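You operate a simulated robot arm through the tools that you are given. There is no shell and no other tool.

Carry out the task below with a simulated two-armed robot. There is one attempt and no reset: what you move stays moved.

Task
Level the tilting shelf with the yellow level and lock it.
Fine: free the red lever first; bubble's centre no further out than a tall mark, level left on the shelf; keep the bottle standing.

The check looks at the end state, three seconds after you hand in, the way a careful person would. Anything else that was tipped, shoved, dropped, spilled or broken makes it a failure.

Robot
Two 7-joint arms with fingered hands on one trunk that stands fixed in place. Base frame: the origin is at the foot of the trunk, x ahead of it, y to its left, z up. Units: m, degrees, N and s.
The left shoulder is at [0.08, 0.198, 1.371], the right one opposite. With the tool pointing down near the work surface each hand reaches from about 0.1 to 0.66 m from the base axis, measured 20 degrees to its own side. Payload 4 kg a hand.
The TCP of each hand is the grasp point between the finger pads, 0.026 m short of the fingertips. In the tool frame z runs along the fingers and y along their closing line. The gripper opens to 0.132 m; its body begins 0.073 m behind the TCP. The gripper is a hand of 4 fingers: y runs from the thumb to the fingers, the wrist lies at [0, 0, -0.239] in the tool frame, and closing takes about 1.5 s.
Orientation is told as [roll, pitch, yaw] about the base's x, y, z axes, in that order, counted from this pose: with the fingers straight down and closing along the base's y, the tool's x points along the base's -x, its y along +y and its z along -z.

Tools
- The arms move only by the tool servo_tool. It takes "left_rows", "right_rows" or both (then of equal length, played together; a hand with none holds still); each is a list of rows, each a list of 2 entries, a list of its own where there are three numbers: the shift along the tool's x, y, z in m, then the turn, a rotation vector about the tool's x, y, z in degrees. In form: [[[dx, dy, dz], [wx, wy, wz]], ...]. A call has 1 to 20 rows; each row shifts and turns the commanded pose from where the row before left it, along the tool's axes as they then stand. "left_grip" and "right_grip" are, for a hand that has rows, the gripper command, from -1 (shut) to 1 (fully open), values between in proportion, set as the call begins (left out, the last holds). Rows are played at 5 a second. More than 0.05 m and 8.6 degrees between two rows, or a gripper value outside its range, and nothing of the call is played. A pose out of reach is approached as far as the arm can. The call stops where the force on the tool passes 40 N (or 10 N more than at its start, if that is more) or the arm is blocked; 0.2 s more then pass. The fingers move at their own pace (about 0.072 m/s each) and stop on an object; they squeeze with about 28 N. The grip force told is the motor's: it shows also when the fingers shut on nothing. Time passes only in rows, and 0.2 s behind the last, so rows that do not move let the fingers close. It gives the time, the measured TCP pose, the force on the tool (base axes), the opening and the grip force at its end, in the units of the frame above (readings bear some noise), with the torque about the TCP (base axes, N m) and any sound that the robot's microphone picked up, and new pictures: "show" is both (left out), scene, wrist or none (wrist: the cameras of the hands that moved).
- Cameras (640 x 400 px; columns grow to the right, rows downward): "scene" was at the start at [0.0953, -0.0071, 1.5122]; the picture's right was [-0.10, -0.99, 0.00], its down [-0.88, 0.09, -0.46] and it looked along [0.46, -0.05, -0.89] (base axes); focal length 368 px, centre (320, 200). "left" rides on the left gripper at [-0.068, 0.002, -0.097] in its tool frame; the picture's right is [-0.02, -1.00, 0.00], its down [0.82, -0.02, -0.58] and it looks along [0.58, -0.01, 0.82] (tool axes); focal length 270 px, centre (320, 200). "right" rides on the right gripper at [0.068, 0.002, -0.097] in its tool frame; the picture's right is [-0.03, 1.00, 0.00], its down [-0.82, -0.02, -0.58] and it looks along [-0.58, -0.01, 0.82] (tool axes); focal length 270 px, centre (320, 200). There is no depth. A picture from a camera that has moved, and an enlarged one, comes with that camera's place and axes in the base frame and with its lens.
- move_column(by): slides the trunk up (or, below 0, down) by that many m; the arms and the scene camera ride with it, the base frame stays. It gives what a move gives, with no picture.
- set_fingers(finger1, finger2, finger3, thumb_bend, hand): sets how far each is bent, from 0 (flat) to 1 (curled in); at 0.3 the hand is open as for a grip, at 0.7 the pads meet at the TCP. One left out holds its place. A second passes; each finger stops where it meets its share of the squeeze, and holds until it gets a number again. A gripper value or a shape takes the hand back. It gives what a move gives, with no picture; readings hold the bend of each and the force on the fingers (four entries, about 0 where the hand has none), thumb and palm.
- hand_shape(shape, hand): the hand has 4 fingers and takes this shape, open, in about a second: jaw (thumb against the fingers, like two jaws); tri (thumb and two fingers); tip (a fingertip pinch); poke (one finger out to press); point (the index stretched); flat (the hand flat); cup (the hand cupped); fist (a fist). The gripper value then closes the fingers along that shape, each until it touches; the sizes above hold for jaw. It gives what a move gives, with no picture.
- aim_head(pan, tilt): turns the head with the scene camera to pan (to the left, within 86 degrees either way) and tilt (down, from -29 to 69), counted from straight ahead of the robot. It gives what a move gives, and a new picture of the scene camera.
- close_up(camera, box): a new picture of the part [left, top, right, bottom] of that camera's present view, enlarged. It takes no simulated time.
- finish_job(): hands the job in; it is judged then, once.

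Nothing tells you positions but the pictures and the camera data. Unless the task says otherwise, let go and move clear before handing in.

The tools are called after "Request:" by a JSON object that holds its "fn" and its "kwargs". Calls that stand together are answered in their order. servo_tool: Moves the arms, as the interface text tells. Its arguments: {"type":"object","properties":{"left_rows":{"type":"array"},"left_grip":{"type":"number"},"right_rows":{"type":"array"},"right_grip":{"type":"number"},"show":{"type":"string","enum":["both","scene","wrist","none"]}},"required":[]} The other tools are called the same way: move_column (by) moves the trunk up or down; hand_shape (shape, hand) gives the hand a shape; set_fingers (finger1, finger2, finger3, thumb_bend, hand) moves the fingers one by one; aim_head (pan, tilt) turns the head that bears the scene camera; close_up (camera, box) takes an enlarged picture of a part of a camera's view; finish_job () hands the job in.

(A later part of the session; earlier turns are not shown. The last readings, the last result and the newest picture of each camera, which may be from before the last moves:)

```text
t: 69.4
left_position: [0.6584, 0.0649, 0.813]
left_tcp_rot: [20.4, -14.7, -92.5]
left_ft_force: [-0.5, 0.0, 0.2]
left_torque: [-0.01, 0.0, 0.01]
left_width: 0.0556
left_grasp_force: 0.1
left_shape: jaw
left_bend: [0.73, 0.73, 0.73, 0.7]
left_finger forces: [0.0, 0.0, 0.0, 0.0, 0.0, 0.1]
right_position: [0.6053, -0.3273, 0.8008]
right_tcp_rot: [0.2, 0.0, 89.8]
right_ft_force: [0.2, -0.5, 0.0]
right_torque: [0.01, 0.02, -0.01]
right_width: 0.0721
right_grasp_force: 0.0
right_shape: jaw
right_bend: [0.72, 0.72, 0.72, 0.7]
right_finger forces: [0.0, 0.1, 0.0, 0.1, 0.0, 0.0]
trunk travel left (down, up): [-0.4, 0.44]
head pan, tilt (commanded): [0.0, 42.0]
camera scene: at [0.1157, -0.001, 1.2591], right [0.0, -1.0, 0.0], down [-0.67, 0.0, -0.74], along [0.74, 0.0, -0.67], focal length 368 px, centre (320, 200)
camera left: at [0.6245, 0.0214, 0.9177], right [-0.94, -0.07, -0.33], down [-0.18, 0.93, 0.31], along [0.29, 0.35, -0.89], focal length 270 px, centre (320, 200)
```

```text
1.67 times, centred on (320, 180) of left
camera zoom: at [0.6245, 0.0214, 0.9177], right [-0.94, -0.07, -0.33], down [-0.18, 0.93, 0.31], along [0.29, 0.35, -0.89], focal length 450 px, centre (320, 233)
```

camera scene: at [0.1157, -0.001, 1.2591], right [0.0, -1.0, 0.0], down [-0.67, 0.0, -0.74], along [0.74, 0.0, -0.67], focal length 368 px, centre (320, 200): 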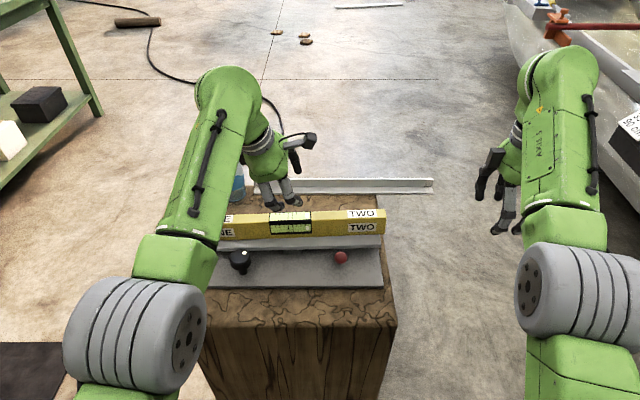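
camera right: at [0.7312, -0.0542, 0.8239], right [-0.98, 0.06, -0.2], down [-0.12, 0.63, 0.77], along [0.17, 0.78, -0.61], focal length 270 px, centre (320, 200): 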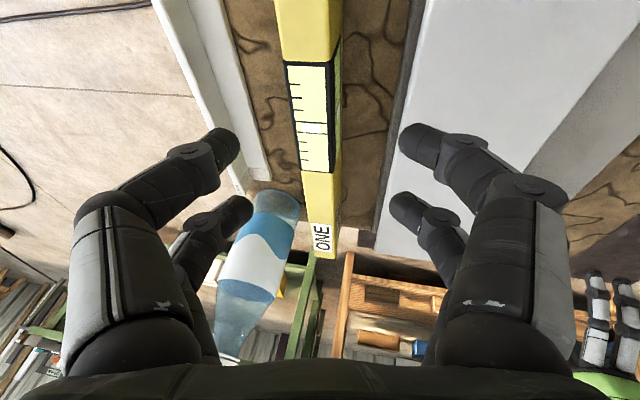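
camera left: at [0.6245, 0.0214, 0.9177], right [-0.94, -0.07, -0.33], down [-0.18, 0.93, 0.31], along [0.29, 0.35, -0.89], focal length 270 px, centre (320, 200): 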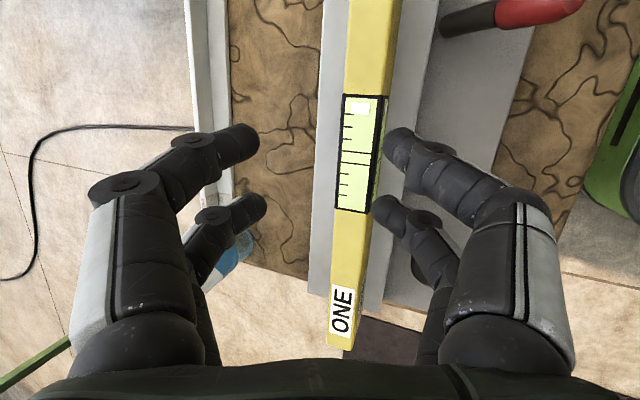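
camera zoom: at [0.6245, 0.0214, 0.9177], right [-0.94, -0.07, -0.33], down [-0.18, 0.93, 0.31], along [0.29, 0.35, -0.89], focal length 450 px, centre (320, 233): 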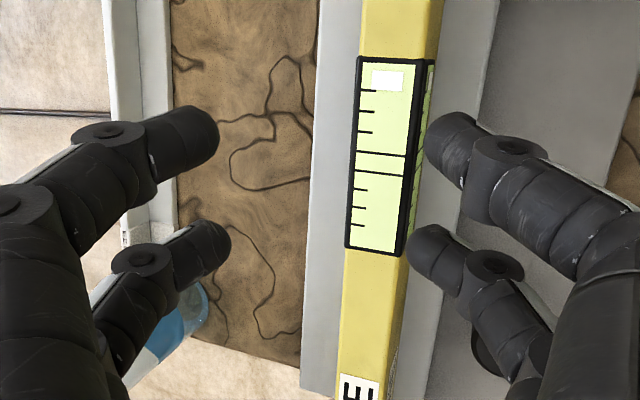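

The level stands on the shelf with the bubble hard to the right, so the shelf's right end is high. Next I'll bring the left hand back to straight down near the knob and try the tip shape.

Request:
{"fn": "servo_tool", "kwargs": {"left_rows": [[[0.0252, -0.0206, -0.0112], [0, 0, 0]], [[0.0252, -0.0206, -0.0112], [0, 0, 0]], [[0.0252, -0.0206, -0.0112], [0, 0, 0]], [[0.0252, -0.0206, -0.0112], [0, 0, 0]], [[0, 0, 0], [6.67, 5, 0]], [[0, 0, 0], [6.67, 5, 0]], [[0, 0, 0], [6.67, 5, 0]], [[0, 0, 0], [0, 0, -8]], [[0, 0, 0], [0, 0, -8]], [[0, 0, 0], [0, 0, -8]], [[0, 0, 0], [0, 0, -8]], [[0, 0, 0], [0, 0, -8]], [[0, 0, 0], [0, 0, -8]], [[0, 0, 0], [0, 0, -8]], [[0, 0, 0], [0, 0, -8]], [[0, 0, 0], [0, 0, -8]], [[0, 0, 0], [0, 0, -8]], [[0, 0, 0], [0, 0, -8]]], "show": "both"}}

```text
t: 73.2
left_position: [0.5712, 0.1677, 0.7991]
left_tcp_rot: [0.0, 0.1, -1.7]
left_ft_force: [0.1, 0.3, 0.6]
left_torque: [0.03, -0.01, -0.03]
left_width: 0.0557
left_grasp_force: 0.0
left_shape: jaw
left_bend: [0.73, 0.73, 0.73, 0.7]
left_finger forces: [0.0, 0.1, 0.0, 0.1, 0.0, 0.0]
right_position: [0.6054, -0.3285, 0.8024]
right_tcp_rot: [0.2, -0.1, 89.8]
right_ft_force: [-0.7, 0.1, -0.2]
right_torque: [-0.02, -0.02, 0.02]
right_width: 0.0724
right_grasp_force: 0.0
right_shape: jaw
right_bend: [0.72, 0.72, 0.72, 0.7]
right_finger forces: [0.0, 0.1, 0.0, 0.0, 0.0, 0.1]
trunk travel left (down, up): [-0.4, 0.44]
head pan, tilt (commanded): [0.0, 42.0]
camera scene: at [0.1159, -0.0009, 1.2591], right [0.0, -1.0, 0.0], down [-0.67, 0.0, -0.74], along [0.74, 0.0, -0.67], focal length 368 px, centre (320, 200)
camera left: at [0.6409, 0.1658, 0.8963], right [0.0, -1.0, 0.0], down [-0.82, 0.0, 0.58], along [-0.58, 0.0, -0.82], focal length 270 px, centre (320, 200)
```

scene: 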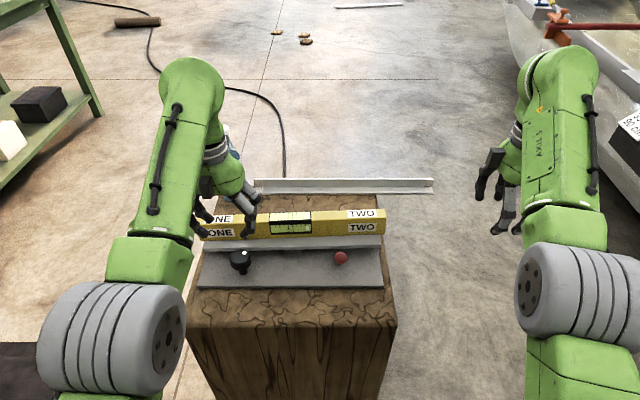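
left: 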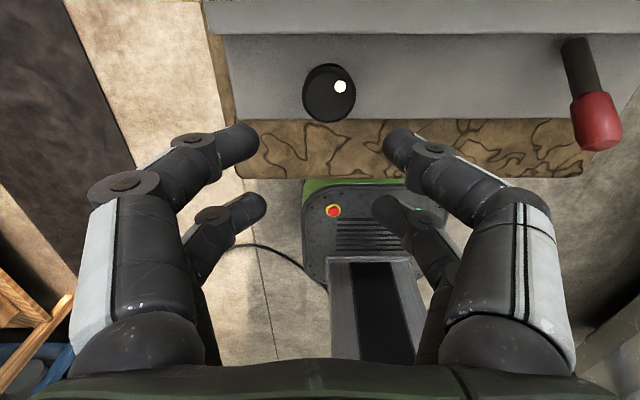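

Request:
{"fn": "hand_shape", "kwargs": {"shape": "tip", "hand": "left"}}

Request:
{"fn": "close_up", "kwargs": {"camera": "left", "box": [0, 0, 640, 400]}}

Request:
{"fn": "close_up", "kwargs": {"camera": "scene", "box": [180, 130, 420, 300]}}

Request:
{"fn": "close_up", "kwargs": {"camera": "scene", "box": [265, 205, 320, 240]}}

```text
t: 74.1
left_position: [0.5713, 0.1669, 0.7994]
left_tcp_rot: [-0.1, 0.1, -1.8]
left_ft_force: [0.3, -0.4, -0.1]
left_torque: [-0.02, 0.01, -0.04]
left_width: 0.1319
left_grasp_force: 0.0
left_shape: tip
left_bend: [0.3, 0.3, 0.3, 0.3]
left_finger forces: [0.1, 0.1, 0.0, 0.0, 0.0, 0.1]
right_position: [0.6051, -0.3282, 0.8014]
right_tcp_rot: [0.2, -0.1, 89.8]
right_ft_force: [-0.2, 0.3, 0.8]
right_torque: [0.01, 0.02, 0.0]
right_width: 0.0723
right_grasp_force: 0.1
right_shape: jaw
right_bend: [0.72, 0.72, 0.72, 0.7]
right_finger forces: [0.0, 0.0, 0.0, 0.1, 0.0, 0.0]
trunk travel left (down, up): [-0.4, 0.44]
head pan, tilt (commanded): [0.0, 42.0]
```

```text
1.00 times, centred on (320, 200) of left (not enlarged: the box is as wide or as high as the picture)
camera zoom: at [0.6409, 0.1657, 0.8962], right [-0.01, -1.0, 0.0], down [-0.82, 0.01, 0.58], along [-0.58, 0.0, -0.82], focal length 270 px, centre (320, 200)
```

zoom: 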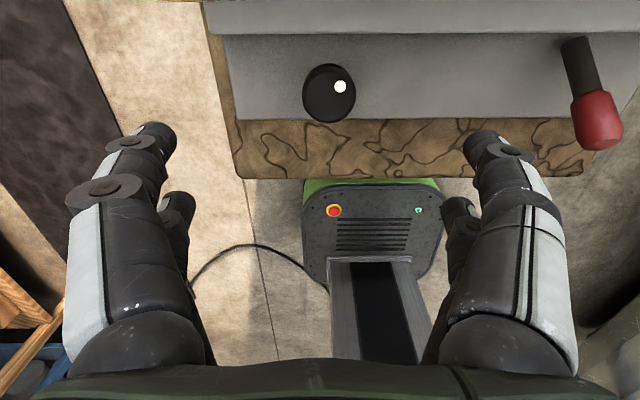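

```text
2.35 times, centred on (300, 215) of scene
camera zoom: at [0.116, -0.0009, 1.2591], right [0.0, -1.0, 0.0], down [-0.67, 0.0, -0.74], along [0.74, 0.0, -0.67], focal length 867 px, centre (367, 165)
```

zoom: 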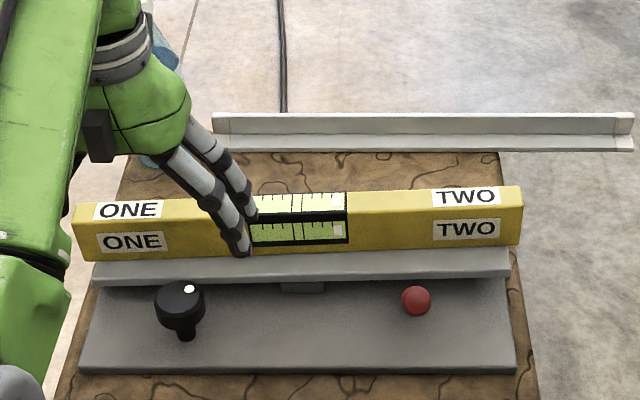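

```text
11.43 times, centred on (292, 222) of scene
camera zoom: at [0.116, -0.0009, 1.2591], right [0.0, -1.0, 0.0], down [-0.67, 0.0, -0.74], along [0.74, 0.0, -0.67], focal length 4211 px, centre (634, -57)
```

zoom: 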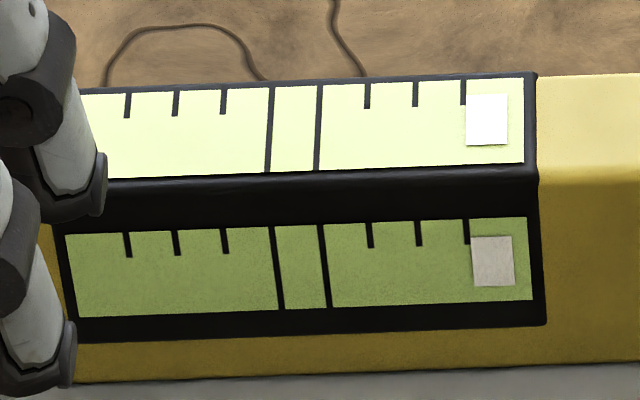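

Request:
{"fn": "servo_tool", "kwargs": {"left_rows": [[[0, 0, 0], [0, 0, 0]], [[0, 0, 0], [0, 0, 0]], [[0, 0, 0], [0, 0, 0]], [[0, 0, 0], [0, 0, 0]], [[0, 0, 0], [0, 0, 0]], [[0, 0, 0], [0, 0, 0]]], "left_grip": -0.3, "show": "wrist"}}

```text
t: 75.5
left_position: [0.5732, 0.1672, 0.8011]
left_tcp_rot: [-0.1, 0.1, -1.8]
left_ft_force: [-0.2, -0.1, 0.5]
left_torque: [0.01, 0.0, 0.01]
left_width: 0.0468
left_grasp_force: 0.0
left_shape: tip
left_bend: [0.73, 0.73, 0.73, 0.7]
left_finger forces: [0.1, 0.0, 0.0, 0.1, 0.0, 0.1]
right_position: [0.6051, -0.3287, 0.8008]
right_tcp_rot: [0.2, -0.1, 89.8]
right_ft_force: [0.5, -0.5, 0.7]
right_torque: [-0.02, 0.03, 0.02]
right_width: 0.0721
right_grasp_force: 0.1
right_shape: jaw
right_bend: [0.72, 0.72, 0.72, 0.7]
right_finger forces: [0.0, 0.1, 0.0, 0.0, 0.0, 0.1]
trunk travel left (down, up): [-0.4, 0.44]
head pan, tilt (commanded): [0.0, 42.0]
camera left: at [0.6409, 0.1657, 0.8962], right [-0.01, -1.0, 0.0], down [-0.82, 0.01, 0.58], along [-0.58, 0.0, -0.82], focal length 270 px, centre (320, 200)
```

left: 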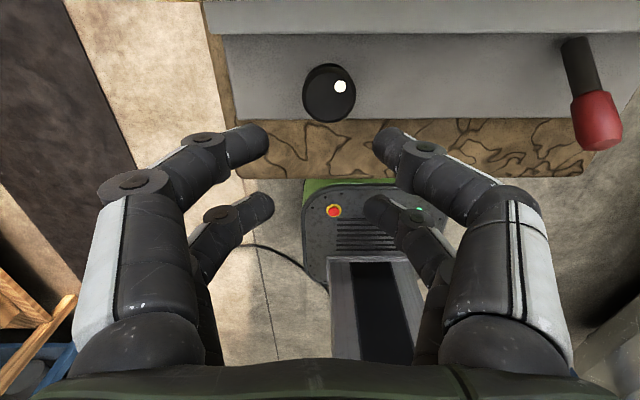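

Request:
{"fn": "hand_shape", "kwargs": {"shape": "jaw", "hand": "left"}}

Request:
{"fn": "servo_tool", "kwargs": {"left_rows": [[[-0.007, -0.0041, 0.04], [0, 0, 0]], [[-0.007, -0.0041, 0.04], [0, 0, 0]], [[0, 0, 0], [0, 0, 0]], [[0, 0, 0], [0, 0, 0]]], "left_grip": 0.0, "show": "both"}}

```text
t: 76.4
left_position: [0.5719, 0.1669, 0.7992]
left_tcp_rot: [-0.2, 0.1, -1.9]
left_ft_force: [-0.6, 0.1, 0.9]
left_torque: [0.0, 0.03, 0.02]
left_width: 0.1321
left_grasp_force: 0.0
left_shape: jaw
left_bend: [0.3, 0.3, 0.3, 0.3]
left_finger forces: [0.0, 0.0, 0.0, 0.1, 0.0, 0.0]
right_position: [0.6045, -0.3279, 0.8017]
right_tcp_rot: [0.2, 0.0, 89.8]
right_ft_force: [0.5, 0.4, -0.3]
right_torque: [0.02, 0.0, 0.0]
right_width: 0.0722
right_grasp_force: 0.1
right_shape: jaw
right_bend: [0.72, 0.72, 0.72, 0.7]
right_finger forces: [0.1, 0.0, 0.1, 0.0, 0.1, 0.1]
trunk travel left (down, up): [-0.4, 0.44]
head pan, tilt (commanded): [0.0, 42.0]
```

```text
t: 77.4
left_position: [0.5876, 0.1584, 0.7205]
left_tcp_rot: [-0.1, 0.1, -1.8]
left_ft_force: [0.8, -0.6, 0.4]
left_torque: [0.01, -0.02, 0.0]
left_width: 0.0667
left_grasp_force: 0.1
left_shape: jaw
left_bend: [0.73, 0.73, 0.73, 0.7]
left_finger forces: [0.0, 0.0, 0.0, 0.1, 0.0, 0.0]
right_position: [0.6056, -0.3288, 0.8025]
right_tcp_rot: [0.2, 0.0, 89.9]
right_ft_force: [-0.3, 0.5, -0.3]
right_torque: [0.01, -0.02, 0.01]
right_width: 0.0724
right_grasp_force: 0.0
right_shape: jaw
right_bend: [0.72, 0.72, 0.72, 0.7]
right_finger forces: [0.1, 0.0, 0.0, 0.1, 0.0, 0.0]
trunk travel left (down, up): [-0.4, 0.44]
head pan, tilt (commanded): [0.0, 42.0]
camera scene: at [0.1162, -0.0008, 1.2591], right [0.0, -1.0, 0.0], down [-0.67, 0.0, -0.74], along [0.74, 0.0, -0.67], focal length 368 px, centre (320, 200)
camera left: at [0.6566, 0.1576, 0.8175], right [-0.01, -1.0, 0.0], down [-0.82, 0.01, 0.58], along [-0.58, 0.0, -0.82], focal length 270 px, centre (320, 200)
```

scene: 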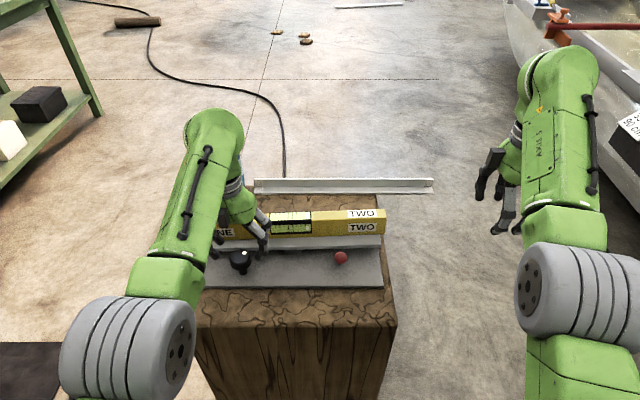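
left: 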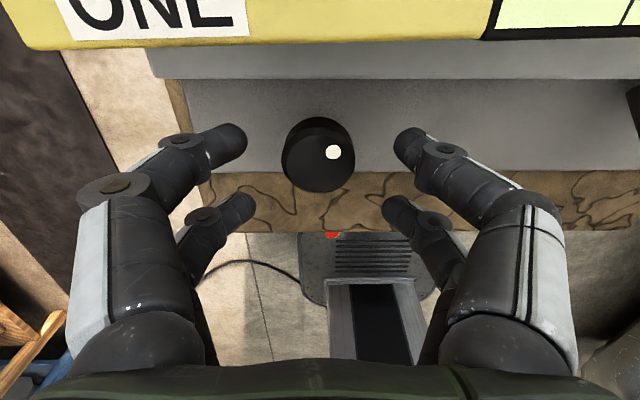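

Request:
{"fn": "servo_tool", "kwargs": {"left_rows": [[[-0.002, 0, 0.018], [0, 0, 0]], [[-0.001, 0, 0.016], [0, 0, 0]], [[0, 0, 0], [0, 0, 0]]], "show": "wrist"}}

```text
t: 78.2
left_position: [0.5912, 0.1574, 0.6859]
left_tcp_rot: [-0.1, 0.0, -1.8]
left_ft_force: [0.1, -0.2, 0.1]
left_torque: [0.01, 0.01, 0.02]
left_width: 0.0666
left_grasp_force: 0.0
left_shape: jaw
left_bend: [0.73, 0.73, 0.73, 0.7]
left_finger forces: [0.0, 0.0, 0.0, 0.0, 0.0, 0.0]
right_position: [0.6046, -0.3281, 0.801]
right_tcp_rot: [0.3, 0.0, 89.8]
right_ft_force: [-0.6, 0.2, -0.3]
right_torque: [0.01, -0.01, 0.02]
right_width: 0.0723
right_grasp_force: 0.1
right_shape: jaw
right_bend: [0.72, 0.72, 0.72, 0.7]
right_finger forces: [0.1, 0.1, 0.0, 0.0, 0.0, 0.0]
trunk travel left (down, up): [-0.4, 0.44]
head pan, tilt (commanded): [0.0, 42.0]
camera left: at [0.6589, 0.1567, 0.7827], right [-0.01, -1.0, 0.0], down [-0.82, 0.01, 0.58], along [-0.58, 0.0, -0.82], focal length 270 px, centre (320, 200)
```

left: 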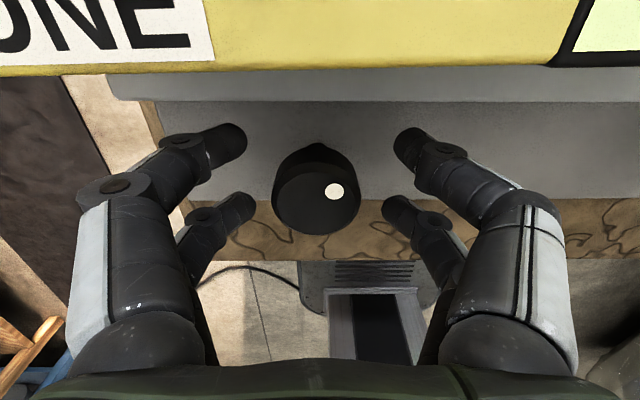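

Request:
{"fn": "servo_tool", "kwargs": {"left_rows": [[[0.004, 0, 0.01], [0, 0, 0]], [[0, 0, 0], [0, 0, 0]]], "show": "wrist"}}

Request:
{"fn": "servo_tool", "kwargs": {"left_rows": [[[0, 0, 0], [0, 0, 0]], [[0, 0, 0], [0, 0, 0]], [[0, 0, 0], [0, 0, 0]], [[0, 0, 0], [0, 0, 0]]], "left_grip": -0.7, "show": "both"}}

```text
t: 78.8
left_position: [0.5861, 0.1591, 0.6755]
left_tcp_rot: [-0.1, 0.2, -1.8]
left_ft_force: [0.9, -0.2, -0.6]
left_torque: [0.03, -0.02, 0.01]
left_width: 0.0666
left_grasp_force: 0.0
left_shape: jaw
left_bend: [0.73, 0.73, 0.73, 0.7]
left_finger forces: [0.0, 0.1, 0.1, 0.1, 0.1, 0.0]
right_position: [0.6052, -0.3285, 0.8015]
right_tcp_rot: [0.2, 0.0, 89.8]
right_ft_force: [0.4, -0.5, -0.2]
right_torque: [-0.02, -0.02, -0.01]
right_width: 0.0725
right_grasp_force: 0.1
right_shape: jaw
right_bend: [0.72, 0.72, 0.72, 0.7]
right_finger forces: [0.0, 0.1, 0.1, 0.0, 0.0, 0.0]
trunk travel left (down, up): [-0.4, 0.44]
head pan, tilt (commanded): [0.0, 42.0]
camera left: at [0.6547, 0.1577, 0.7729], right [-0.01, -1.0, 0.0], down [-0.82, 0.01, 0.58], along [-0.58, 0.0, -0.82], focal length 270 px, centre (320, 200)
```

left: 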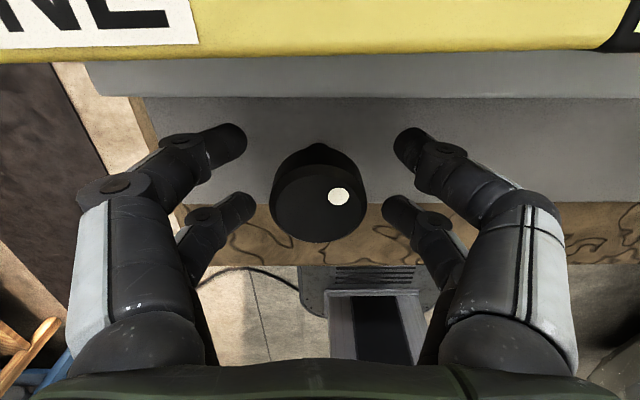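

```text
t: 79.8
left_position: [0.5851, 0.1592, 0.6764]
left_tcp_rot: [-0.1, 0.1, -1.9]
left_ft_force: [0.2, 0.7, -0.2]
left_torque: [0.02, 0.02, 0.0]
left_width: 0.021
left_grasp_force: 0.0
left_shape: jaw
left_bend: [0.72, 0.72, 0.72, 0.7]
left_finger forces: [0.7, 1.2, 0.8, 0.0, 0.5, 0.0]
right_position: [0.605, -0.3277, 0.8019]
right_tcp_rot: [0.2, -0.1, 89.8]
right_ft_force: [-0.6, 0.1, -0.3]
right_torque: [-0.02, -0.04, 0.0]
right_width: 0.0724
right_grasp_force: 0.1
right_shape: jaw
right_bend: [0.72, 0.72, 0.72, 0.7]
right_finger forces: [0.1, 0.1, 0.0, 0.0, 0.0, 0.0]
trunk travel left (down, up): [-0.4, 0.44]
head pan, tilt (commanded): [0.0, 42.0]
camera scene: at [0.116, -0.0008, 1.2591], right [0.0, -1.0, 0.0], down [-0.67, 0.0, -0.74], along [0.74, 0.0, -0.67], focal length 368 px, centre (320, 200)
camera left: at [0.6547, 0.1578, 0.7729], right [-0.01, -1.0, 0.0], down [-0.82, 0.01, 0.58], along [-0.58, 0.0, -0.82], focal length 270 px, centre (320, 200)
```

scene: 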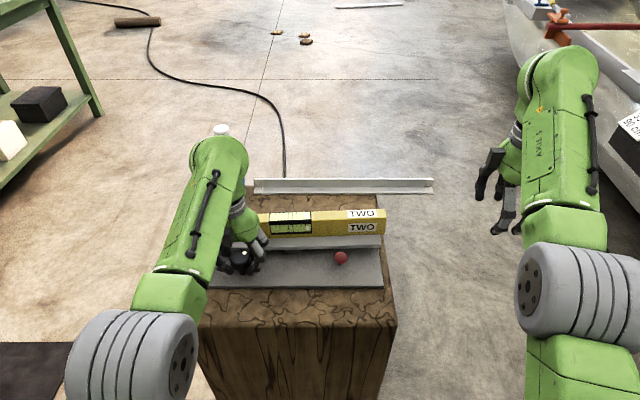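
left: 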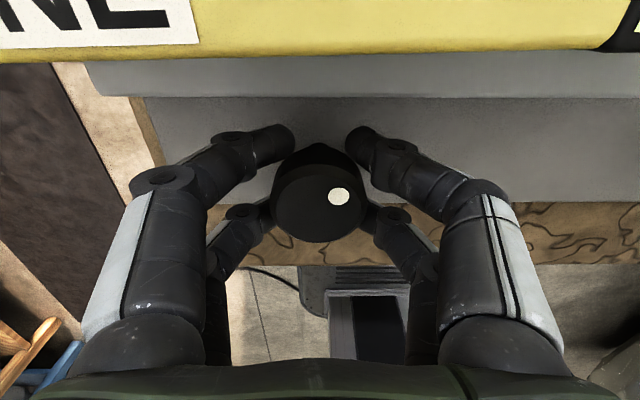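

Request:
{"fn": "servo_tool", "kwargs": {"left_rows": [[[0, 0, 0], [0, 0, 0]], [[0, 0, 0], [0, 0, 0]], [[0, 0, 0], [0, 0, 0]]], "left_grip": -0.95, "show": "wrist"}}

Request:
{"fn": "close_up", "kwargs": {"camera": "scene", "box": [265, 205, 320, 240]}}

```text
t: 80.6
left_position: [0.5863, 0.1589, 0.6725]
left_tcp_rot: [-0.2, 0.7, -1.8]
left_ft_force: [-0.6, -3.8, -32.2]
left_torque: [-0.15, -0.11, -0.06]
left_width: 0.009
left_grasp_force: 27.7
left_shape: jaw
left_bend: [0.72, 0.72, 0.72, 0.73]
left_finger forces: [24.8, 27.2, 28.0, 0.0, 26.5, 0.0]
right_position: [0.6075, -0.3281, 0.7993]
right_tcp_rot: [0.3, 0.1, 89.7]
right_ft_force: [-0.1, -0.2, -0.1]
right_torque: [-0.04, 0.02, 0.01]
right_width: 0.0724
right_grasp_force: 0.0
right_shape: jaw
right_bend: [0.72, 0.72, 0.72, 0.7]
right_finger forces: [0.0, 0.0, 0.0, 0.1, 0.1, 0.0]
trunk travel left (down, up): [-0.4, 0.44]
head pan, tilt (commanded): [0.0, 42.0]
camera left: at [0.6562, 0.1577, 0.7666], right [-0.01, -1.0, 0.0], down [-0.81, 0.01, 0.59], along [-0.59, 0.0, -0.81], focal length 270 px, centre (320, 200)
```

left: 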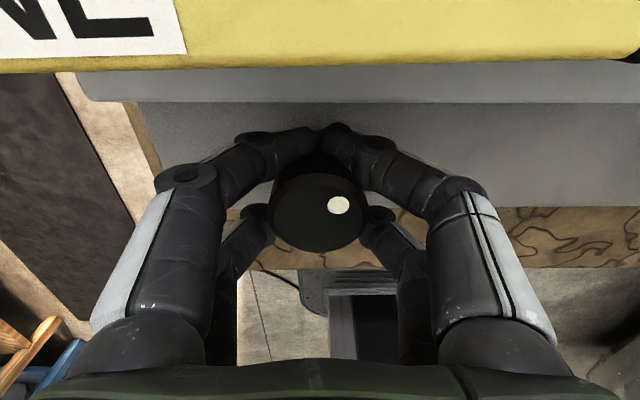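

```text
11.43 times, centred on (292, 222) of scene
camera zoom: at [0.1202, -0.0001, 1.2583], right [0.0, -1.0, 0.0], down [-0.67, 0.0, -0.74], along [0.74, 0.0, -0.67], focal length 4211 px, centre (634, -57)
```

zoom: 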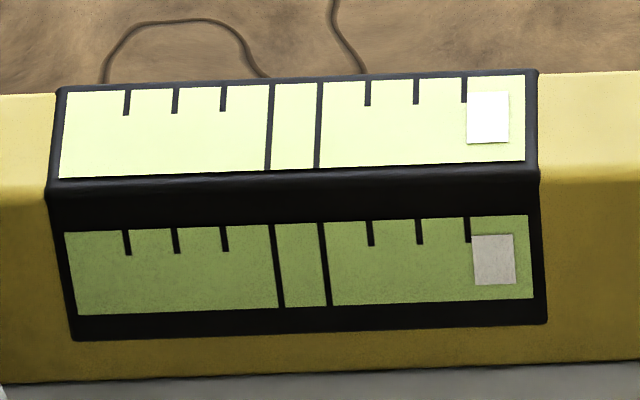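

The fingers slid under the knob's head, which pulled the hand down. I'll open, rise a little, and grip the head itself.

Request:
{"fn": "servo_tool", "kwargs": {"left_rows": [[[0, 0, 0], [0, 0, 0]], [[0, 0, 0], [0, 0, 0]], [[0, 0, 0], [0, 0, 0]], [[0, 0, -0.012], [0, 0, 0]], [[0, 0, 0], [0, 0, 0]]], "left_grip": -0.2, "show": "none"}}

Request:
{"fn": "servo_tool", "kwargs": {"left_rows": [[[0, 0, 0], [0, 0, 0]], [[0, 0, 0], [0, 0, 0]], [[0, 0, 0], [0, 0, 0]], [[0, 0, 0], [0, 0, 0]]], "left_grip": -0.85, "show": "both"}}

```text
t: 81.8
left_position: [0.5854, 0.1598, 0.6896]
left_tcp_rot: [0.0, 0.1, -1.8]
left_ft_force: [0.5, -0.2, 0.3]
left_torque: [-0.02, 0.0, 0.02]
left_width: 0.0522
left_grasp_force: 0.0
left_shape: jaw
left_bend: [0.73, 0.73, 0.73, 0.7]
left_finger forces: [0.1, 0.1, 0.0, 0.0, 0.1, 0.0]
right_position: [0.6055, -0.3274, 0.8031]
right_tcp_rot: [0.2, 0.1, 89.8]
right_ft_force: [0.8, -1.1, 0.2]
right_torque: [0.0, 0.02, 0.01]
right_width: 0.0724
right_grasp_force: 0.1
right_shape: jaw
right_bend: [0.72, 0.72, 0.72, 0.7]
right_finger forces: [0.1, 0.0, 0.0, 0.0, 0.0, 0.0]
trunk travel left (down, up): [-0.4, 0.44]
head pan, tilt (commanded): [0.0, 42.0]
```

```text
t: 82.8
left_position: [0.5854, 0.1591, 0.6896]
left_tcp_rot: [-0.1, 0.2, -1.8]
left_ft_force: [-1.7, 0.1, -3.2]
left_torque: [-0.02, 0.0, -0.06]
left_width: 0.0189
left_grasp_force: 28.2
left_shape: jaw
left_bend: [0.73, 0.73, 0.73, 0.7]
left_finger forces: [24.0, 27.6, 22.9, 0.0, 23.2, 0.1]
right_position: [0.6054, -0.3284, 0.8018]
right_tcp_rot: [0.2, 0.1, 89.9]
right_ft_force: [0.2, 0.0, 0.7]
right_torque: [-0.01, 0.02, -0.02]
right_width: 0.0724
right_grasp_force: 0.0
right_shape: jaw
right_bend: [0.72, 0.72, 0.72, 0.7]
right_finger forces: [0.0, 0.1, 0.1, 0.1, 0.1, 0.0]
trunk travel left (down, up): [-0.4, 0.44]
head pan, tilt (commanded): [0.0, 42.0]
camera scene: at [0.116, -0.0008, 1.2591], right [0.0, -1.0, 0.0], down [-0.67, 0.0, -0.74], along [0.74, 0.0, -0.67], focal length 368 px, centre (320, 200)
camera left: at [0.6542, 0.1579, 0.7854], right [-0.01, -1.0, 0.0], down [-0.81, 0.01, 0.58], along [-0.58, 0.0, -0.81], focal length 270 px, centre (320, 200)
```

scene: 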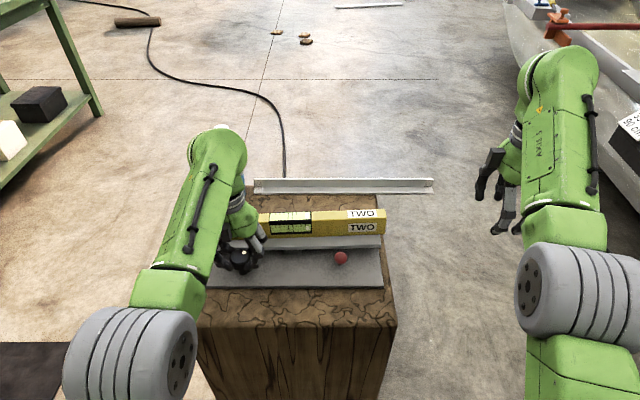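
left: 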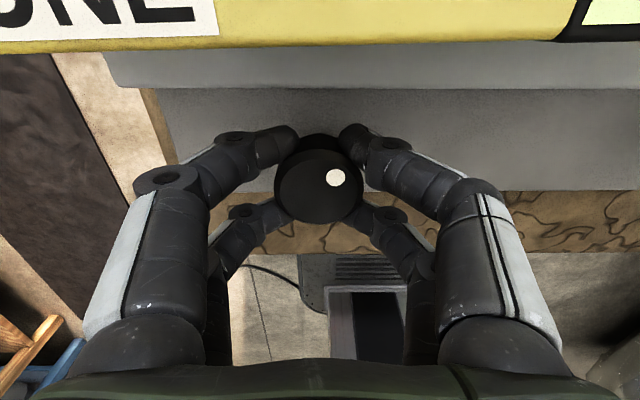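

Request:
{"fn": "servo_tool", "kwargs": {"left_rows": [[[0, 0, 0], [0, 0, -5]], [[0, 0, 0], [0, 0, -5]], [[0, 0, 0], [0, 0, 0]]], "show": "wrist"}}

Request:
{"fn": "close_up", "kwargs": {"camera": "scene", "box": [265, 205, 320, 240]}}

```text
t: 83.6
left_position: [0.5868, 0.1581, 0.6893]
left_tcp_rot: [-0.1, 0.2, 8.1]
left_ft_force: [3.6, 3.7, 1.2]
left_torque: [0.14, -0.07, -0.04]
left_width: 0.0183
left_grasp_force: 27.8
left_shape: jaw
left_bend: [0.73, 0.73, 0.73, 0.7]
left_finger forces: [28.8, 28.3, 21.5, 0.0, 23.7, 0.0]
right_position: [0.6066, -0.3274, 0.8014]
right_tcp_rot: [0.2, 0.0, 89.9]
right_ft_force: [0.4, 1.2, -0.6]
right_torque: [0.01, 0.04, -0.02]
right_width: 0.0724
right_grasp_force: 0.0
right_shape: jaw
right_bend: [0.72, 0.72, 0.72, 0.7]
right_finger forces: [0.1, 0.0, 0.1, 0.0, 0.1, 0.0]
trunk travel left (down, up): [-0.4, 0.44]
head pan, tilt (commanded): [0.0, 42.0]
camera left: at [0.653, 0.1697, 0.7855], right [0.17, -0.99, 0.0], down [-0.8, -0.14, 0.58], along [-0.57, -0.1, -0.82], focal length 270 px, centre (320, 200)
```

left: 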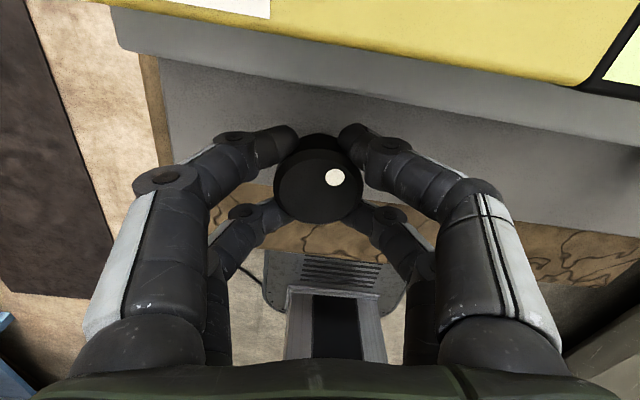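

```text
11.43 times, centred on (292, 222) of scene
camera zoom: at [0.1164, -0.0003, 1.2591], right [0.0, -1.0, 0.0], down [-0.67, 0.0, -0.74], along [0.74, 0.0, -0.67], focal length 4211 px, centre (634, -57)
```

zoom: 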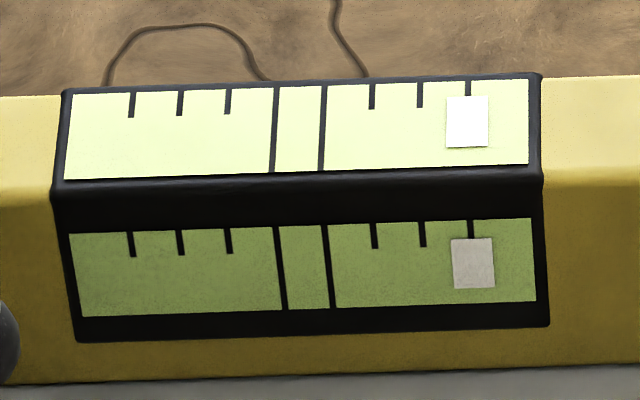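

Turning counterclockwise moved the bubble toward the centre by about 25 px for 10°, so roughly 65° more is needed. I'll continue in strokes, keeping the fingers clear of the shelf edge.

Request:
{"fn": "servo_tool", "kwargs": {"left_rows": [[[0, 0, 0], [0, 0, -5]], [[0, 0, 0], [0, 0, -4]], [[0, 0, 0], [0, 0, 0]]], "show": "none"}}

Request:
{"fn": "close_up", "kwargs": {"camera": "scene", "box": [265, 205, 320, 240]}}

```text
t: 84.4
left_position: [0.5857, 0.1588, 0.6894]
left_tcp_rot: [-0.1, 0.2, 17.3]
left_ft_force: [8.2, 7.7, 4.1]
left_torque: [0.3, -0.29, -0.09]
left_width: 0.0185
left_grasp_force: 28.1
left_shape: jaw
left_bend: [0.73, 0.73, 0.73, 0.7]
left_finger forces: [33.1, 27.1, 21.3, 0.0, 25.1, 0.0]
right_position: [0.6054, -0.3269, 0.803]
right_tcp_rot: [0.2, 0.0, 89.9]
right_ft_force: [-0.6, 0.6, -0.2]
right_torque: [-0.03, 0.0, -0.02]
right_width: 0.0725
right_grasp_force: 0.0
right_shape: jaw
right_bend: [0.72, 0.72, 0.72, 0.7]
right_finger forces: [0.0, 0.0, 0.0, 0.0, 0.0, 0.0]
trunk travel left (down, up): [-0.4, 0.44]
head pan, tilt (commanded): [0.0, 42.0]
```

```text
11.43 times, centred on (292, 222) of scene
camera zoom: at [0.1167, 0.0001, 1.2591], right [0.0, -1.0, 0.0], down [-0.67, 0.0, -0.74], along [0.74, 0.0, -0.67], focal length 4211 px, centre (634, -57)
```

zoom: 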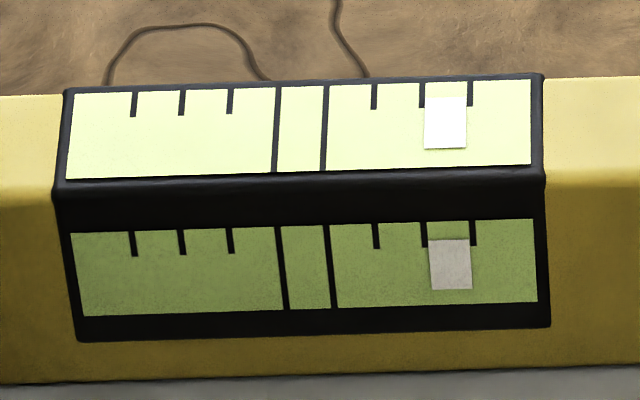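

Request:
{"fn": "servo_tool", "kwargs": {"left_rows": [[[0, 0, 0], [0, 0, 0]], [[0, 0, 0], [0, 0, 0]], [[0, 0, -0.02], [0, 0, 0]], [[0, 0, -0.015], [0, 0, 0]], [[0, 0, 0], [0, 0, 7]], [[0, 0, 0], [0, 0, 7]], [[0, 0, 0], [0, 0, 7]], [[0, 0, 0], [0, 0, 7]], [[0, 0, 0], [0, 0, 7]], [[0, 0, 0], [0, 0, 0]]], "left_grip": -0.4, "show": "wrist"}}

Request:
{"fn": "close_up", "kwargs": {"camera": "scene", "box": [265, 205, 320, 240]}}

```text
t: 86.6
left_position: [0.5836, 0.1589, 0.725]
left_tcp_rot: [-0.2, 0.0, -17.9]
left_ft_force: [0.3, -0.2, 0.2]
left_torque: [-0.03, 0.0, 0.02]
left_width: 0.0392
left_grasp_force: 0.1
left_shape: jaw
left_bend: [0.74, 0.74, 0.74, 0.7]
left_finger forces: [0.1, 0.0, 0.1, 0.1, 0.0, 0.0]
right_position: [0.6052, -0.3282, 0.8019]
right_tcp_rot: [0.2, 0.0, 89.8]
right_ft_force: [0.6, -0.7, -1.3]
right_torque: [0.01, -0.05, -0.02]
right_width: 0.0724
right_grasp_force: 0.1
right_shape: jaw
right_bend: [0.72, 0.72, 0.72, 0.7]
right_finger forces: [0.0, 0.0, 0.1, 0.0, 0.1, 0.1]
trunk travel left (down, up): [-0.4, 0.44]
head pan, tilt (commanded): [0.0, 42.0]
camera left: at [0.6507, 0.1379, 0.8207], right [-0.28, -0.96, 0.0], down [-0.78, 0.23, 0.58], along [-0.56, 0.16, -0.82], focal length 270 px, centre (320, 200)
```

left: 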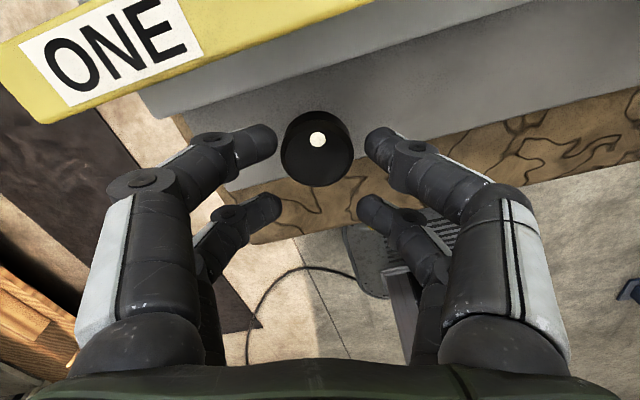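

```text
11.43 times, centred on (292, 222) of scene
camera zoom: at [0.116, -0.0008, 1.2591], right [0.0, -1.0, 0.0], down [-0.67, 0.0, -0.74], along [0.74, 0.0, -0.67], focal length 4211 px, centre (634, -57)
```

zoom: 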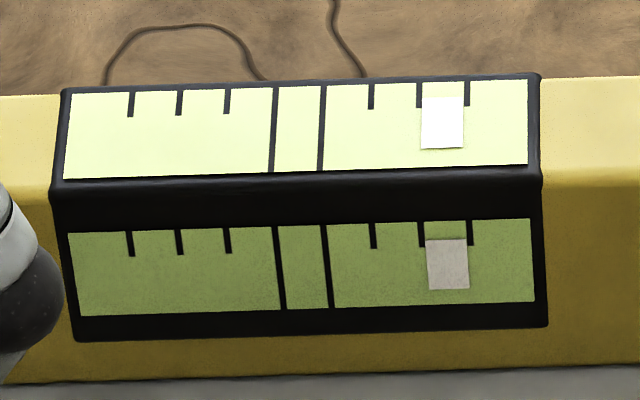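

Request:
{"fn": "servo_tool", "kwargs": {"left_rows": [[[-0.0015, 0, 0.02], [0, 0, 0]], [[0, 0, 0.0155], [0, 0, 0]], [[0, 0, 0], [0, 0, 0]]], "show": "none"}}

Request:
{"fn": "servo_tool", "kwargs": {"left_rows": [[[0, 0, 0], [0, 0, 0]], [[0, 0, 0], [0, 0, 0]], [[0, 0, 0], [0, 0, 0]], [[0, 0, 0], [0, 0, 0]]], "left_grip": -0.85, "show": "wrist"}}

```text
t: 87.4
left_position: [0.5862, 0.1591, 0.6879]
left_tcp_rot: [-0.3, 0.2, -17.9]
left_ft_force: [0.4, -0.8, 0.5]
left_torque: [0.01, 0.01, 0.0]
left_width: 0.0392
left_grasp_force: 0.1
left_shape: jaw
left_bend: [0.74, 0.74, 0.74, 0.7]
left_finger forces: [0.0, 0.0, 0.0, 0.0, 0.0, 0.0]
right_position: [0.6053, -0.3283, 0.8019]
right_tcp_rot: [0.2, 0.0, 89.8]
right_ft_force: [0.4, -0.1, -0.2]
right_torque: [-0.02, 0.03, 0.01]
right_width: 0.0726
right_grasp_force: 0.1
right_shape: jaw
right_bend: [0.72, 0.72, 0.72, 0.7]
right_finger forces: [0.1, 0.0, 0.0, 0.1, 0.1, 0.0]
trunk travel left (down, up): [-0.4, 0.44]
head pan, tilt (commanded): [0.0, 42.0]
```

```text
t: 88.4
left_position: [0.5854, 0.1591, 0.6876]
left_tcp_rot: [-0.2, 0.2, -17.8]
left_ft_force: [-2.5, 1.3, -4.4]
left_torque: [0.05, 0.04, -0.05]
left_width: 0.017
left_grasp_force: 27.9
left_shape: jaw
left_bend: [0.73, 0.72, 0.72, 0.7]
left_finger forces: [27.1, 27.4, 25.2, 0.0, 22.2, 0.0]
right_position: [0.6055, -0.3274, 0.8016]
right_tcp_rot: [0.2, 0.1, 89.9]
right_ft_force: [-0.8, -0.5, 0.0]
right_torque: [0.02, 0.0, -0.02]
right_width: 0.0726
right_grasp_force: 0.0
right_shape: jaw
right_bend: [0.72, 0.72, 0.72, 0.7]
right_finger forces: [0.1, 0.0, 0.0, 0.0, 0.0, 0.1]
trunk travel left (down, up): [-0.4, 0.44]
head pan, tilt (commanded): [0.0, 42.0]
camera left: at [0.6521, 0.1388, 0.7837], right [-0.28, -0.96, 0.0], down [-0.78, 0.23, 0.58], along [-0.56, 0.16, -0.81], focal length 270 px, centre (320, 200)
```

left: 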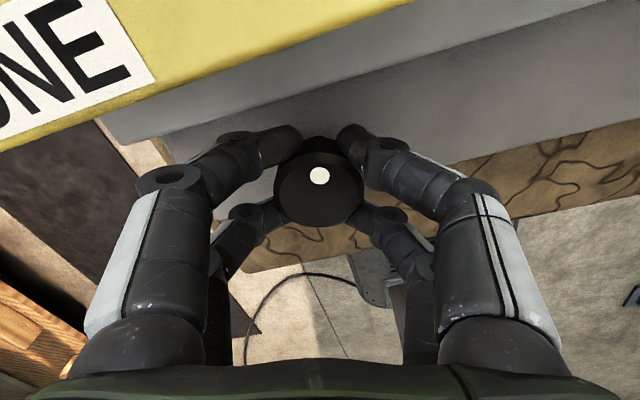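

Request:
{"fn": "servo_tool", "kwargs": {"left_rows": [[[0, 0, 0], [0, 0, -5.5]], [[0, 0, 0], [0, 0, -5.5]], [[0, 0, 0], [0, 0, -5.5]], [[0, 0, 0], [0, 0, -5.5]], [[0, 0, 0], [0, 0, -5.5]], [[0, 0, 0], [0, 0, -5.5]], [[0, 0, 0], [0, 0, 0]]], "show": "wrist"}}

Request:
{"fn": "close_up", "kwargs": {"camera": "scene", "box": [265, 205, 320, 240]}}

```text
t: 90.0
left_position: [0.5863, 0.1583, 0.6871]
left_tcp_rot: [-0.1, 0.1, 15.2]
left_ft_force: [-2.2, 12.6, -3.3]
left_torque: [0.28, 0.04, -0.04]
left_width: 0.0166
left_grasp_force: 27.9
left_shape: jaw
left_bend: [0.72, 0.72, 0.72, 0.7]
left_finger forces: [33.8, 31.8, 24.2, 0.0, 21.4, 0.0]
right_position: [0.6061, -0.3262, 0.8027]
right_tcp_rot: [0.1, 0.2, 89.9]
right_ft_force: [0.7, 0.5, 0.8]
right_torque: [0.02, 0.03, -0.01]
right_width: 0.0726
right_grasp_force: 0.0
right_shape: jaw
right_bend: [0.72, 0.72, 0.72, 0.7]
right_finger forces: [0.0, 0.0, 0.0, 0.0, 0.1, 0.1]
trunk travel left (down, up): [-0.4, 0.44]
head pan, tilt (commanded): [0.0, 42.0]
camera left: at [0.6523, 0.1776, 0.7836], right [0.29, -0.96, 0.0], down [-0.78, -0.23, 0.58], along [-0.56, -0.17, -0.81], focal length 270 px, centre (320, 200)
```

left: 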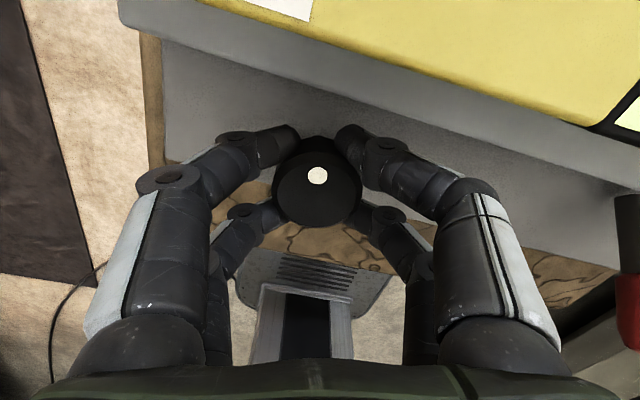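

```text
11.43 times, centred on (292, 222) of scene
camera zoom: at [0.1161, 0.001, 1.2591], right [0.0, -1.0, 0.0], down [-0.67, 0.0, -0.74], along [0.74, 0.0, -0.67], focal length 4211 px, centre (634, -57)
```

zoom: 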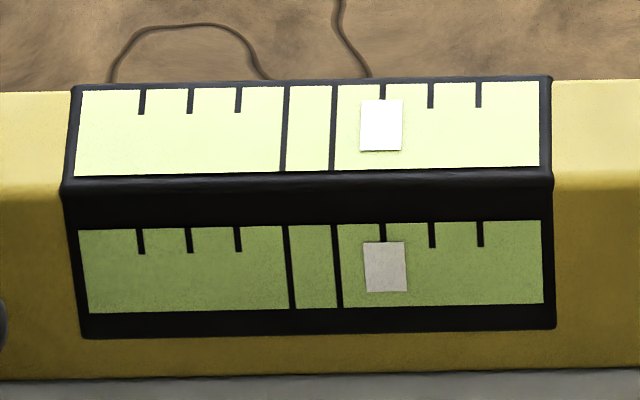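

Request:
{"fn": "servo_tool", "kwargs": {"left_rows": [[[0, 0, 0], [0, 0, 0]], [[0, 0, 0], [0, 0, 0]], [[0, 0, -0.02], [0, 0, 0]], [[0, 0, -0.015], [0, 0, 0]], [[0, 0, 0], [0, 0, 7]], [[0, 0, 0], [0, 0, 7]], [[0, 0, 0], [0, 0, 7]], [[0, 0, 0], [0, 0, 7]], [[0, 0, 0], [0, 0, 5]], [[0, 0, 0.02], [0, 0, 0]], [[0, 0, 0.015], [0, 0, 0]], [[0, 0, 0], [0, 0, 0]]], "left_grip": -0.4, "show": "none"}}

Request:
{"fn": "servo_tool", "kwargs": {"left_rows": [[[0, 0, 0], [0, 0, 0]], [[0, 0, 0], [0, 0, 0]], [[0, 0, 0], [0, 0, 0]], [[0, 0, 0], [0, 0, 0]]], "left_grip": -0.85, "show": "wrist"}}

Request:
{"fn": "close_up", "kwargs": {"camera": "scene", "box": [265, 205, 320, 240]}}

```text
t: 92.6
left_position: [0.5869, 0.1561, 0.688]
left_tcp_rot: [-0.2, 0.1, -17.9]
left_ft_force: [-0.5, 0.2, -0.3]
left_torque: [0.03, -0.01, -0.03]
left_width: 0.0392
left_grasp_force: 0.1
left_shape: jaw
left_bend: [0.74, 0.73, 0.74, 0.7]
left_finger forces: [0.0, 0.0, 0.0, 0.0, 0.0, 0.0]
right_position: [0.6056, -0.3291, 0.802]
right_tcp_rot: [0.1, 0.1, 89.8]
right_ft_force: [0.1, -0.2, -0.2]
right_torque: [0.04, -0.01, -0.01]
right_width: 0.0725
right_grasp_force: 0.1
right_shape: jaw
right_bend: [0.72, 0.72, 0.72, 0.7]
right_finger forces: [0.0, 0.0, 0.0, 0.1, 0.1, 0.1]
trunk travel left (down, up): [-0.4, 0.44]
head pan, tilt (commanded): [0.0, 42.0]
```

```text
t: 93.6
left_position: [0.5862, 0.1577, 0.687]
left_tcp_rot: [-0.2, 0.2, -17.9]
left_ft_force: [-2.8, 2.6, -4.0]
left_torque: [0.03, 0.05, -0.02]
left_width: 0.0161
left_grasp_force: 27.8
left_shape: jaw
left_bend: [0.73, 0.73, 0.73, 0.7]
left_finger forces: [27.7, 26.9, 25.8, 0.0, 21.2, 0.0]
right_position: [0.6046, -0.3275, 0.8023]
right_tcp_rot: [0.2, 0.0, 89.9]
right_ft_force: [0.0, 0.0, 0.5]
right_torque: [0.03, 0.0, -0.01]
right_width: 0.0724
right_grasp_force: 0.0
right_shape: jaw
right_bend: [0.72, 0.72, 0.72, 0.7]
right_finger forces: [0.0, 0.0, 0.1, 0.0, 0.0, 0.1]
trunk travel left (down, up): [-0.4, 0.44]
head pan, tilt (commanded): [0.0, 42.0]
camera left: at [0.6526, 0.1378, 0.7832], right [-0.28, -0.96, 0.0], down [-0.78, 0.23, 0.58], along [-0.56, 0.16, -0.81], focal length 270 px, centre (320, 200)
```

left: 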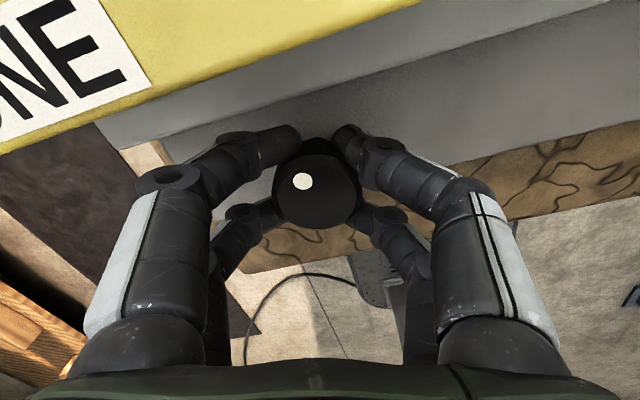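

```text
11.43 times, centred on (292, 222) of scene
camera zoom: at [0.1161, -0.0004, 1.259], right [0.0, -1.0, 0.0], down [-0.67, 0.0, -0.74], along [0.74, 0.0, -0.67], focal length 4211 px, centre (634, -57)
```

zoom: 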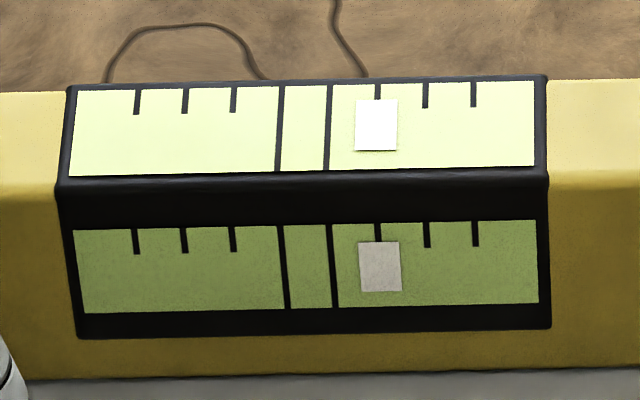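

Request:
{"fn": "servo_tool", "kwargs": {"left_rows": [[[0, 0, 0], [0, 0, -5.5]], [[0, 0, 0], [0, 0, -5.5]], [[0, 0, 0], [0, 0, -5.5]], [[0, 0, 0], [0, 0, -5.5]], [[0, 0, 0], [0, 0, -5]], [[0, 0, 0], [0, 0, 0]], [[0, 0, 0], [0, 0, 0]]], "show": "none"}}

Request:
{"fn": "close_up", "kwargs": {"camera": "scene", "box": [265, 205, 320, 240]}}

```text
t: 95.2
left_position: [0.5874, 0.1593, 0.6869]
left_tcp_rot: [-0.1, 0.2, 9.3]
left_ft_force: [6.3, 3.9, -2.1]
left_torque: [0.07, -0.13, -0.07]
left_width: 0.0156
left_grasp_force: 28.0
left_shape: jaw
left_bend: [0.73, 0.73, 0.73, 0.7]
left_finger forces: [31.8, 25.1, 23.9, 0.0, 22.4, 0.0]
right_position: [0.6056, -0.3272, 0.8011]
right_tcp_rot: [0.1, 0.0, 89.8]
right_ft_force: [0.7, 0.2, -0.3]
right_torque: [0.03, -0.01, 0.02]
right_width: 0.0725
right_grasp_force: 0.0
right_shape: jaw
right_bend: [0.72, 0.72, 0.72, 0.7]
right_finger forces: [0.0, 0.0, 0.0, 0.0, 0.0, 0.1]
trunk travel left (down, up): [-0.4, 0.44]
head pan, tilt (commanded): [0.0, 42.0]
```

```text
11.43 times, centred on (292, 222) of scene
camera zoom: at [0.1172, -0.0003, 1.259], right [0.0, -1.0, 0.0], down [-0.67, 0.0, -0.74], along [0.74, 0.0, -0.67], focal length 4211 px, centre (634, -57)
```

zoom: 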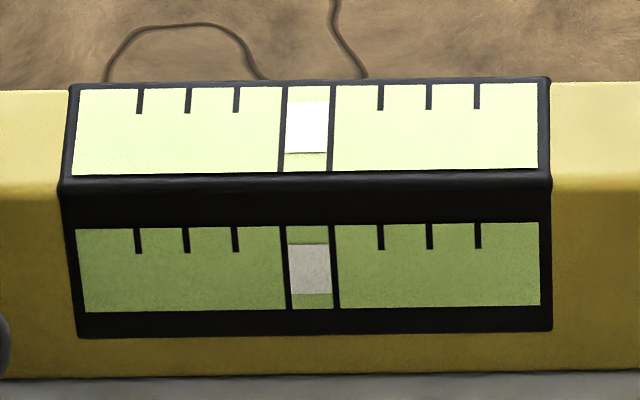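

The bubble is centred between the tall marks. I'll let go of the knob, rise, and check that it stays.

Request:
{"fn": "servo_tool", "kwargs": {"left_rows": [[[0, 0, 0], [0, 0, 0]], [[0, 0, 0], [0, 0, 0]], [[0, 0, 0], [0, 0, 0]], [[0, 0, -0.02], [0, 0, 0]], [[0, 0, -0.04], [0, 0, 0]], [[0, 0, -0.03], [0, 0, 0]], [[0, 0, 0], [0, 0, 0]]], "left_grip": -0.2, "show": "scene"}}

Request:
{"fn": "close_up", "kwargs": {"camera": "scene", "box": [265, 205, 320, 240]}}

```text
t: 96.8
left_position: [0.5867, 0.1587, 0.778]
left_tcp_rot: [-0.1, 0.1, 9.3]
left_ft_force: [1.0, 0.2, 0.0]
left_torque: [-0.01, 0.01, 0.01]
left_width: 0.0523
left_grasp_force: 0.1
left_shape: jaw
left_bend: [0.73, 0.73, 0.73, 0.7]
left_finger forces: [0.0, 0.0, 0.1, 0.1, 0.0, 0.0]
right_position: [0.6053, -0.3279, 0.8014]
right_tcp_rot: [0.2, 0.0, 89.8]
right_ft_force: [0.3, 0.1, -0.3]
right_torque: [0.01, 0.01, -0.02]
right_width: 0.0727
right_grasp_force: 0.1
right_shape: jaw
right_bend: [0.72, 0.72, 0.72, 0.7]
right_finger forces: [0.1, 0.0, 0.1, 0.0, 0.1, 0.0]
trunk travel left (down, up): [-0.4, 0.44]
head pan, tilt (commanded): [0.0, 42.0]
camera scene: at [0.1161, -0.0008, 1.2591], right [0.0, -1.0, 0.0], down [-0.67, 0.0, -0.74], along [0.74, 0.0, -0.67], focal length 368 px, centre (320, 200)
```

scene: 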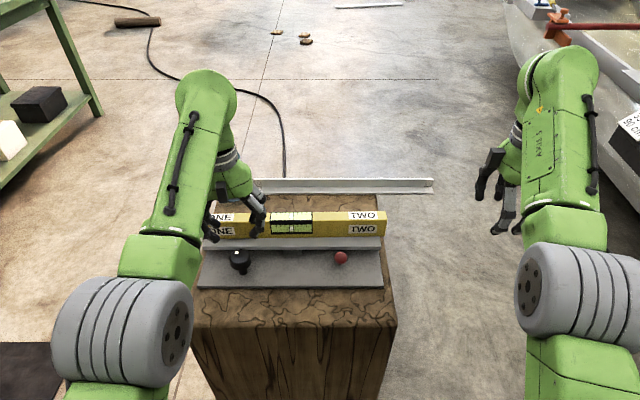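

```text
11.43 times, centred on (292, 222) of scene
camera zoom: at [0.1161, -0.0008, 1.2591], right [0.0, -1.0, 0.0], down [-0.67, 0.0, -0.74], along [0.74, 0.0, -0.67], focal length 4211 px, centre (634, -57)
```

zoom: 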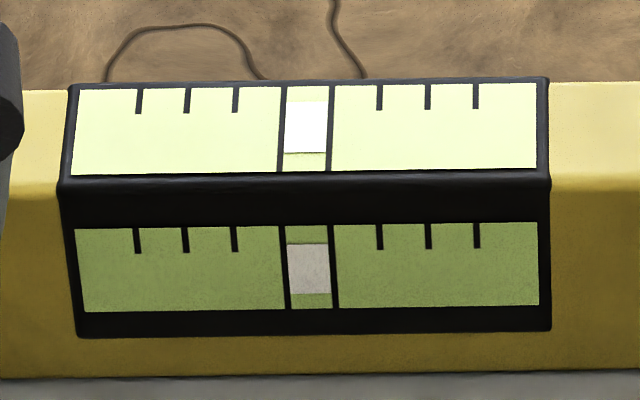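

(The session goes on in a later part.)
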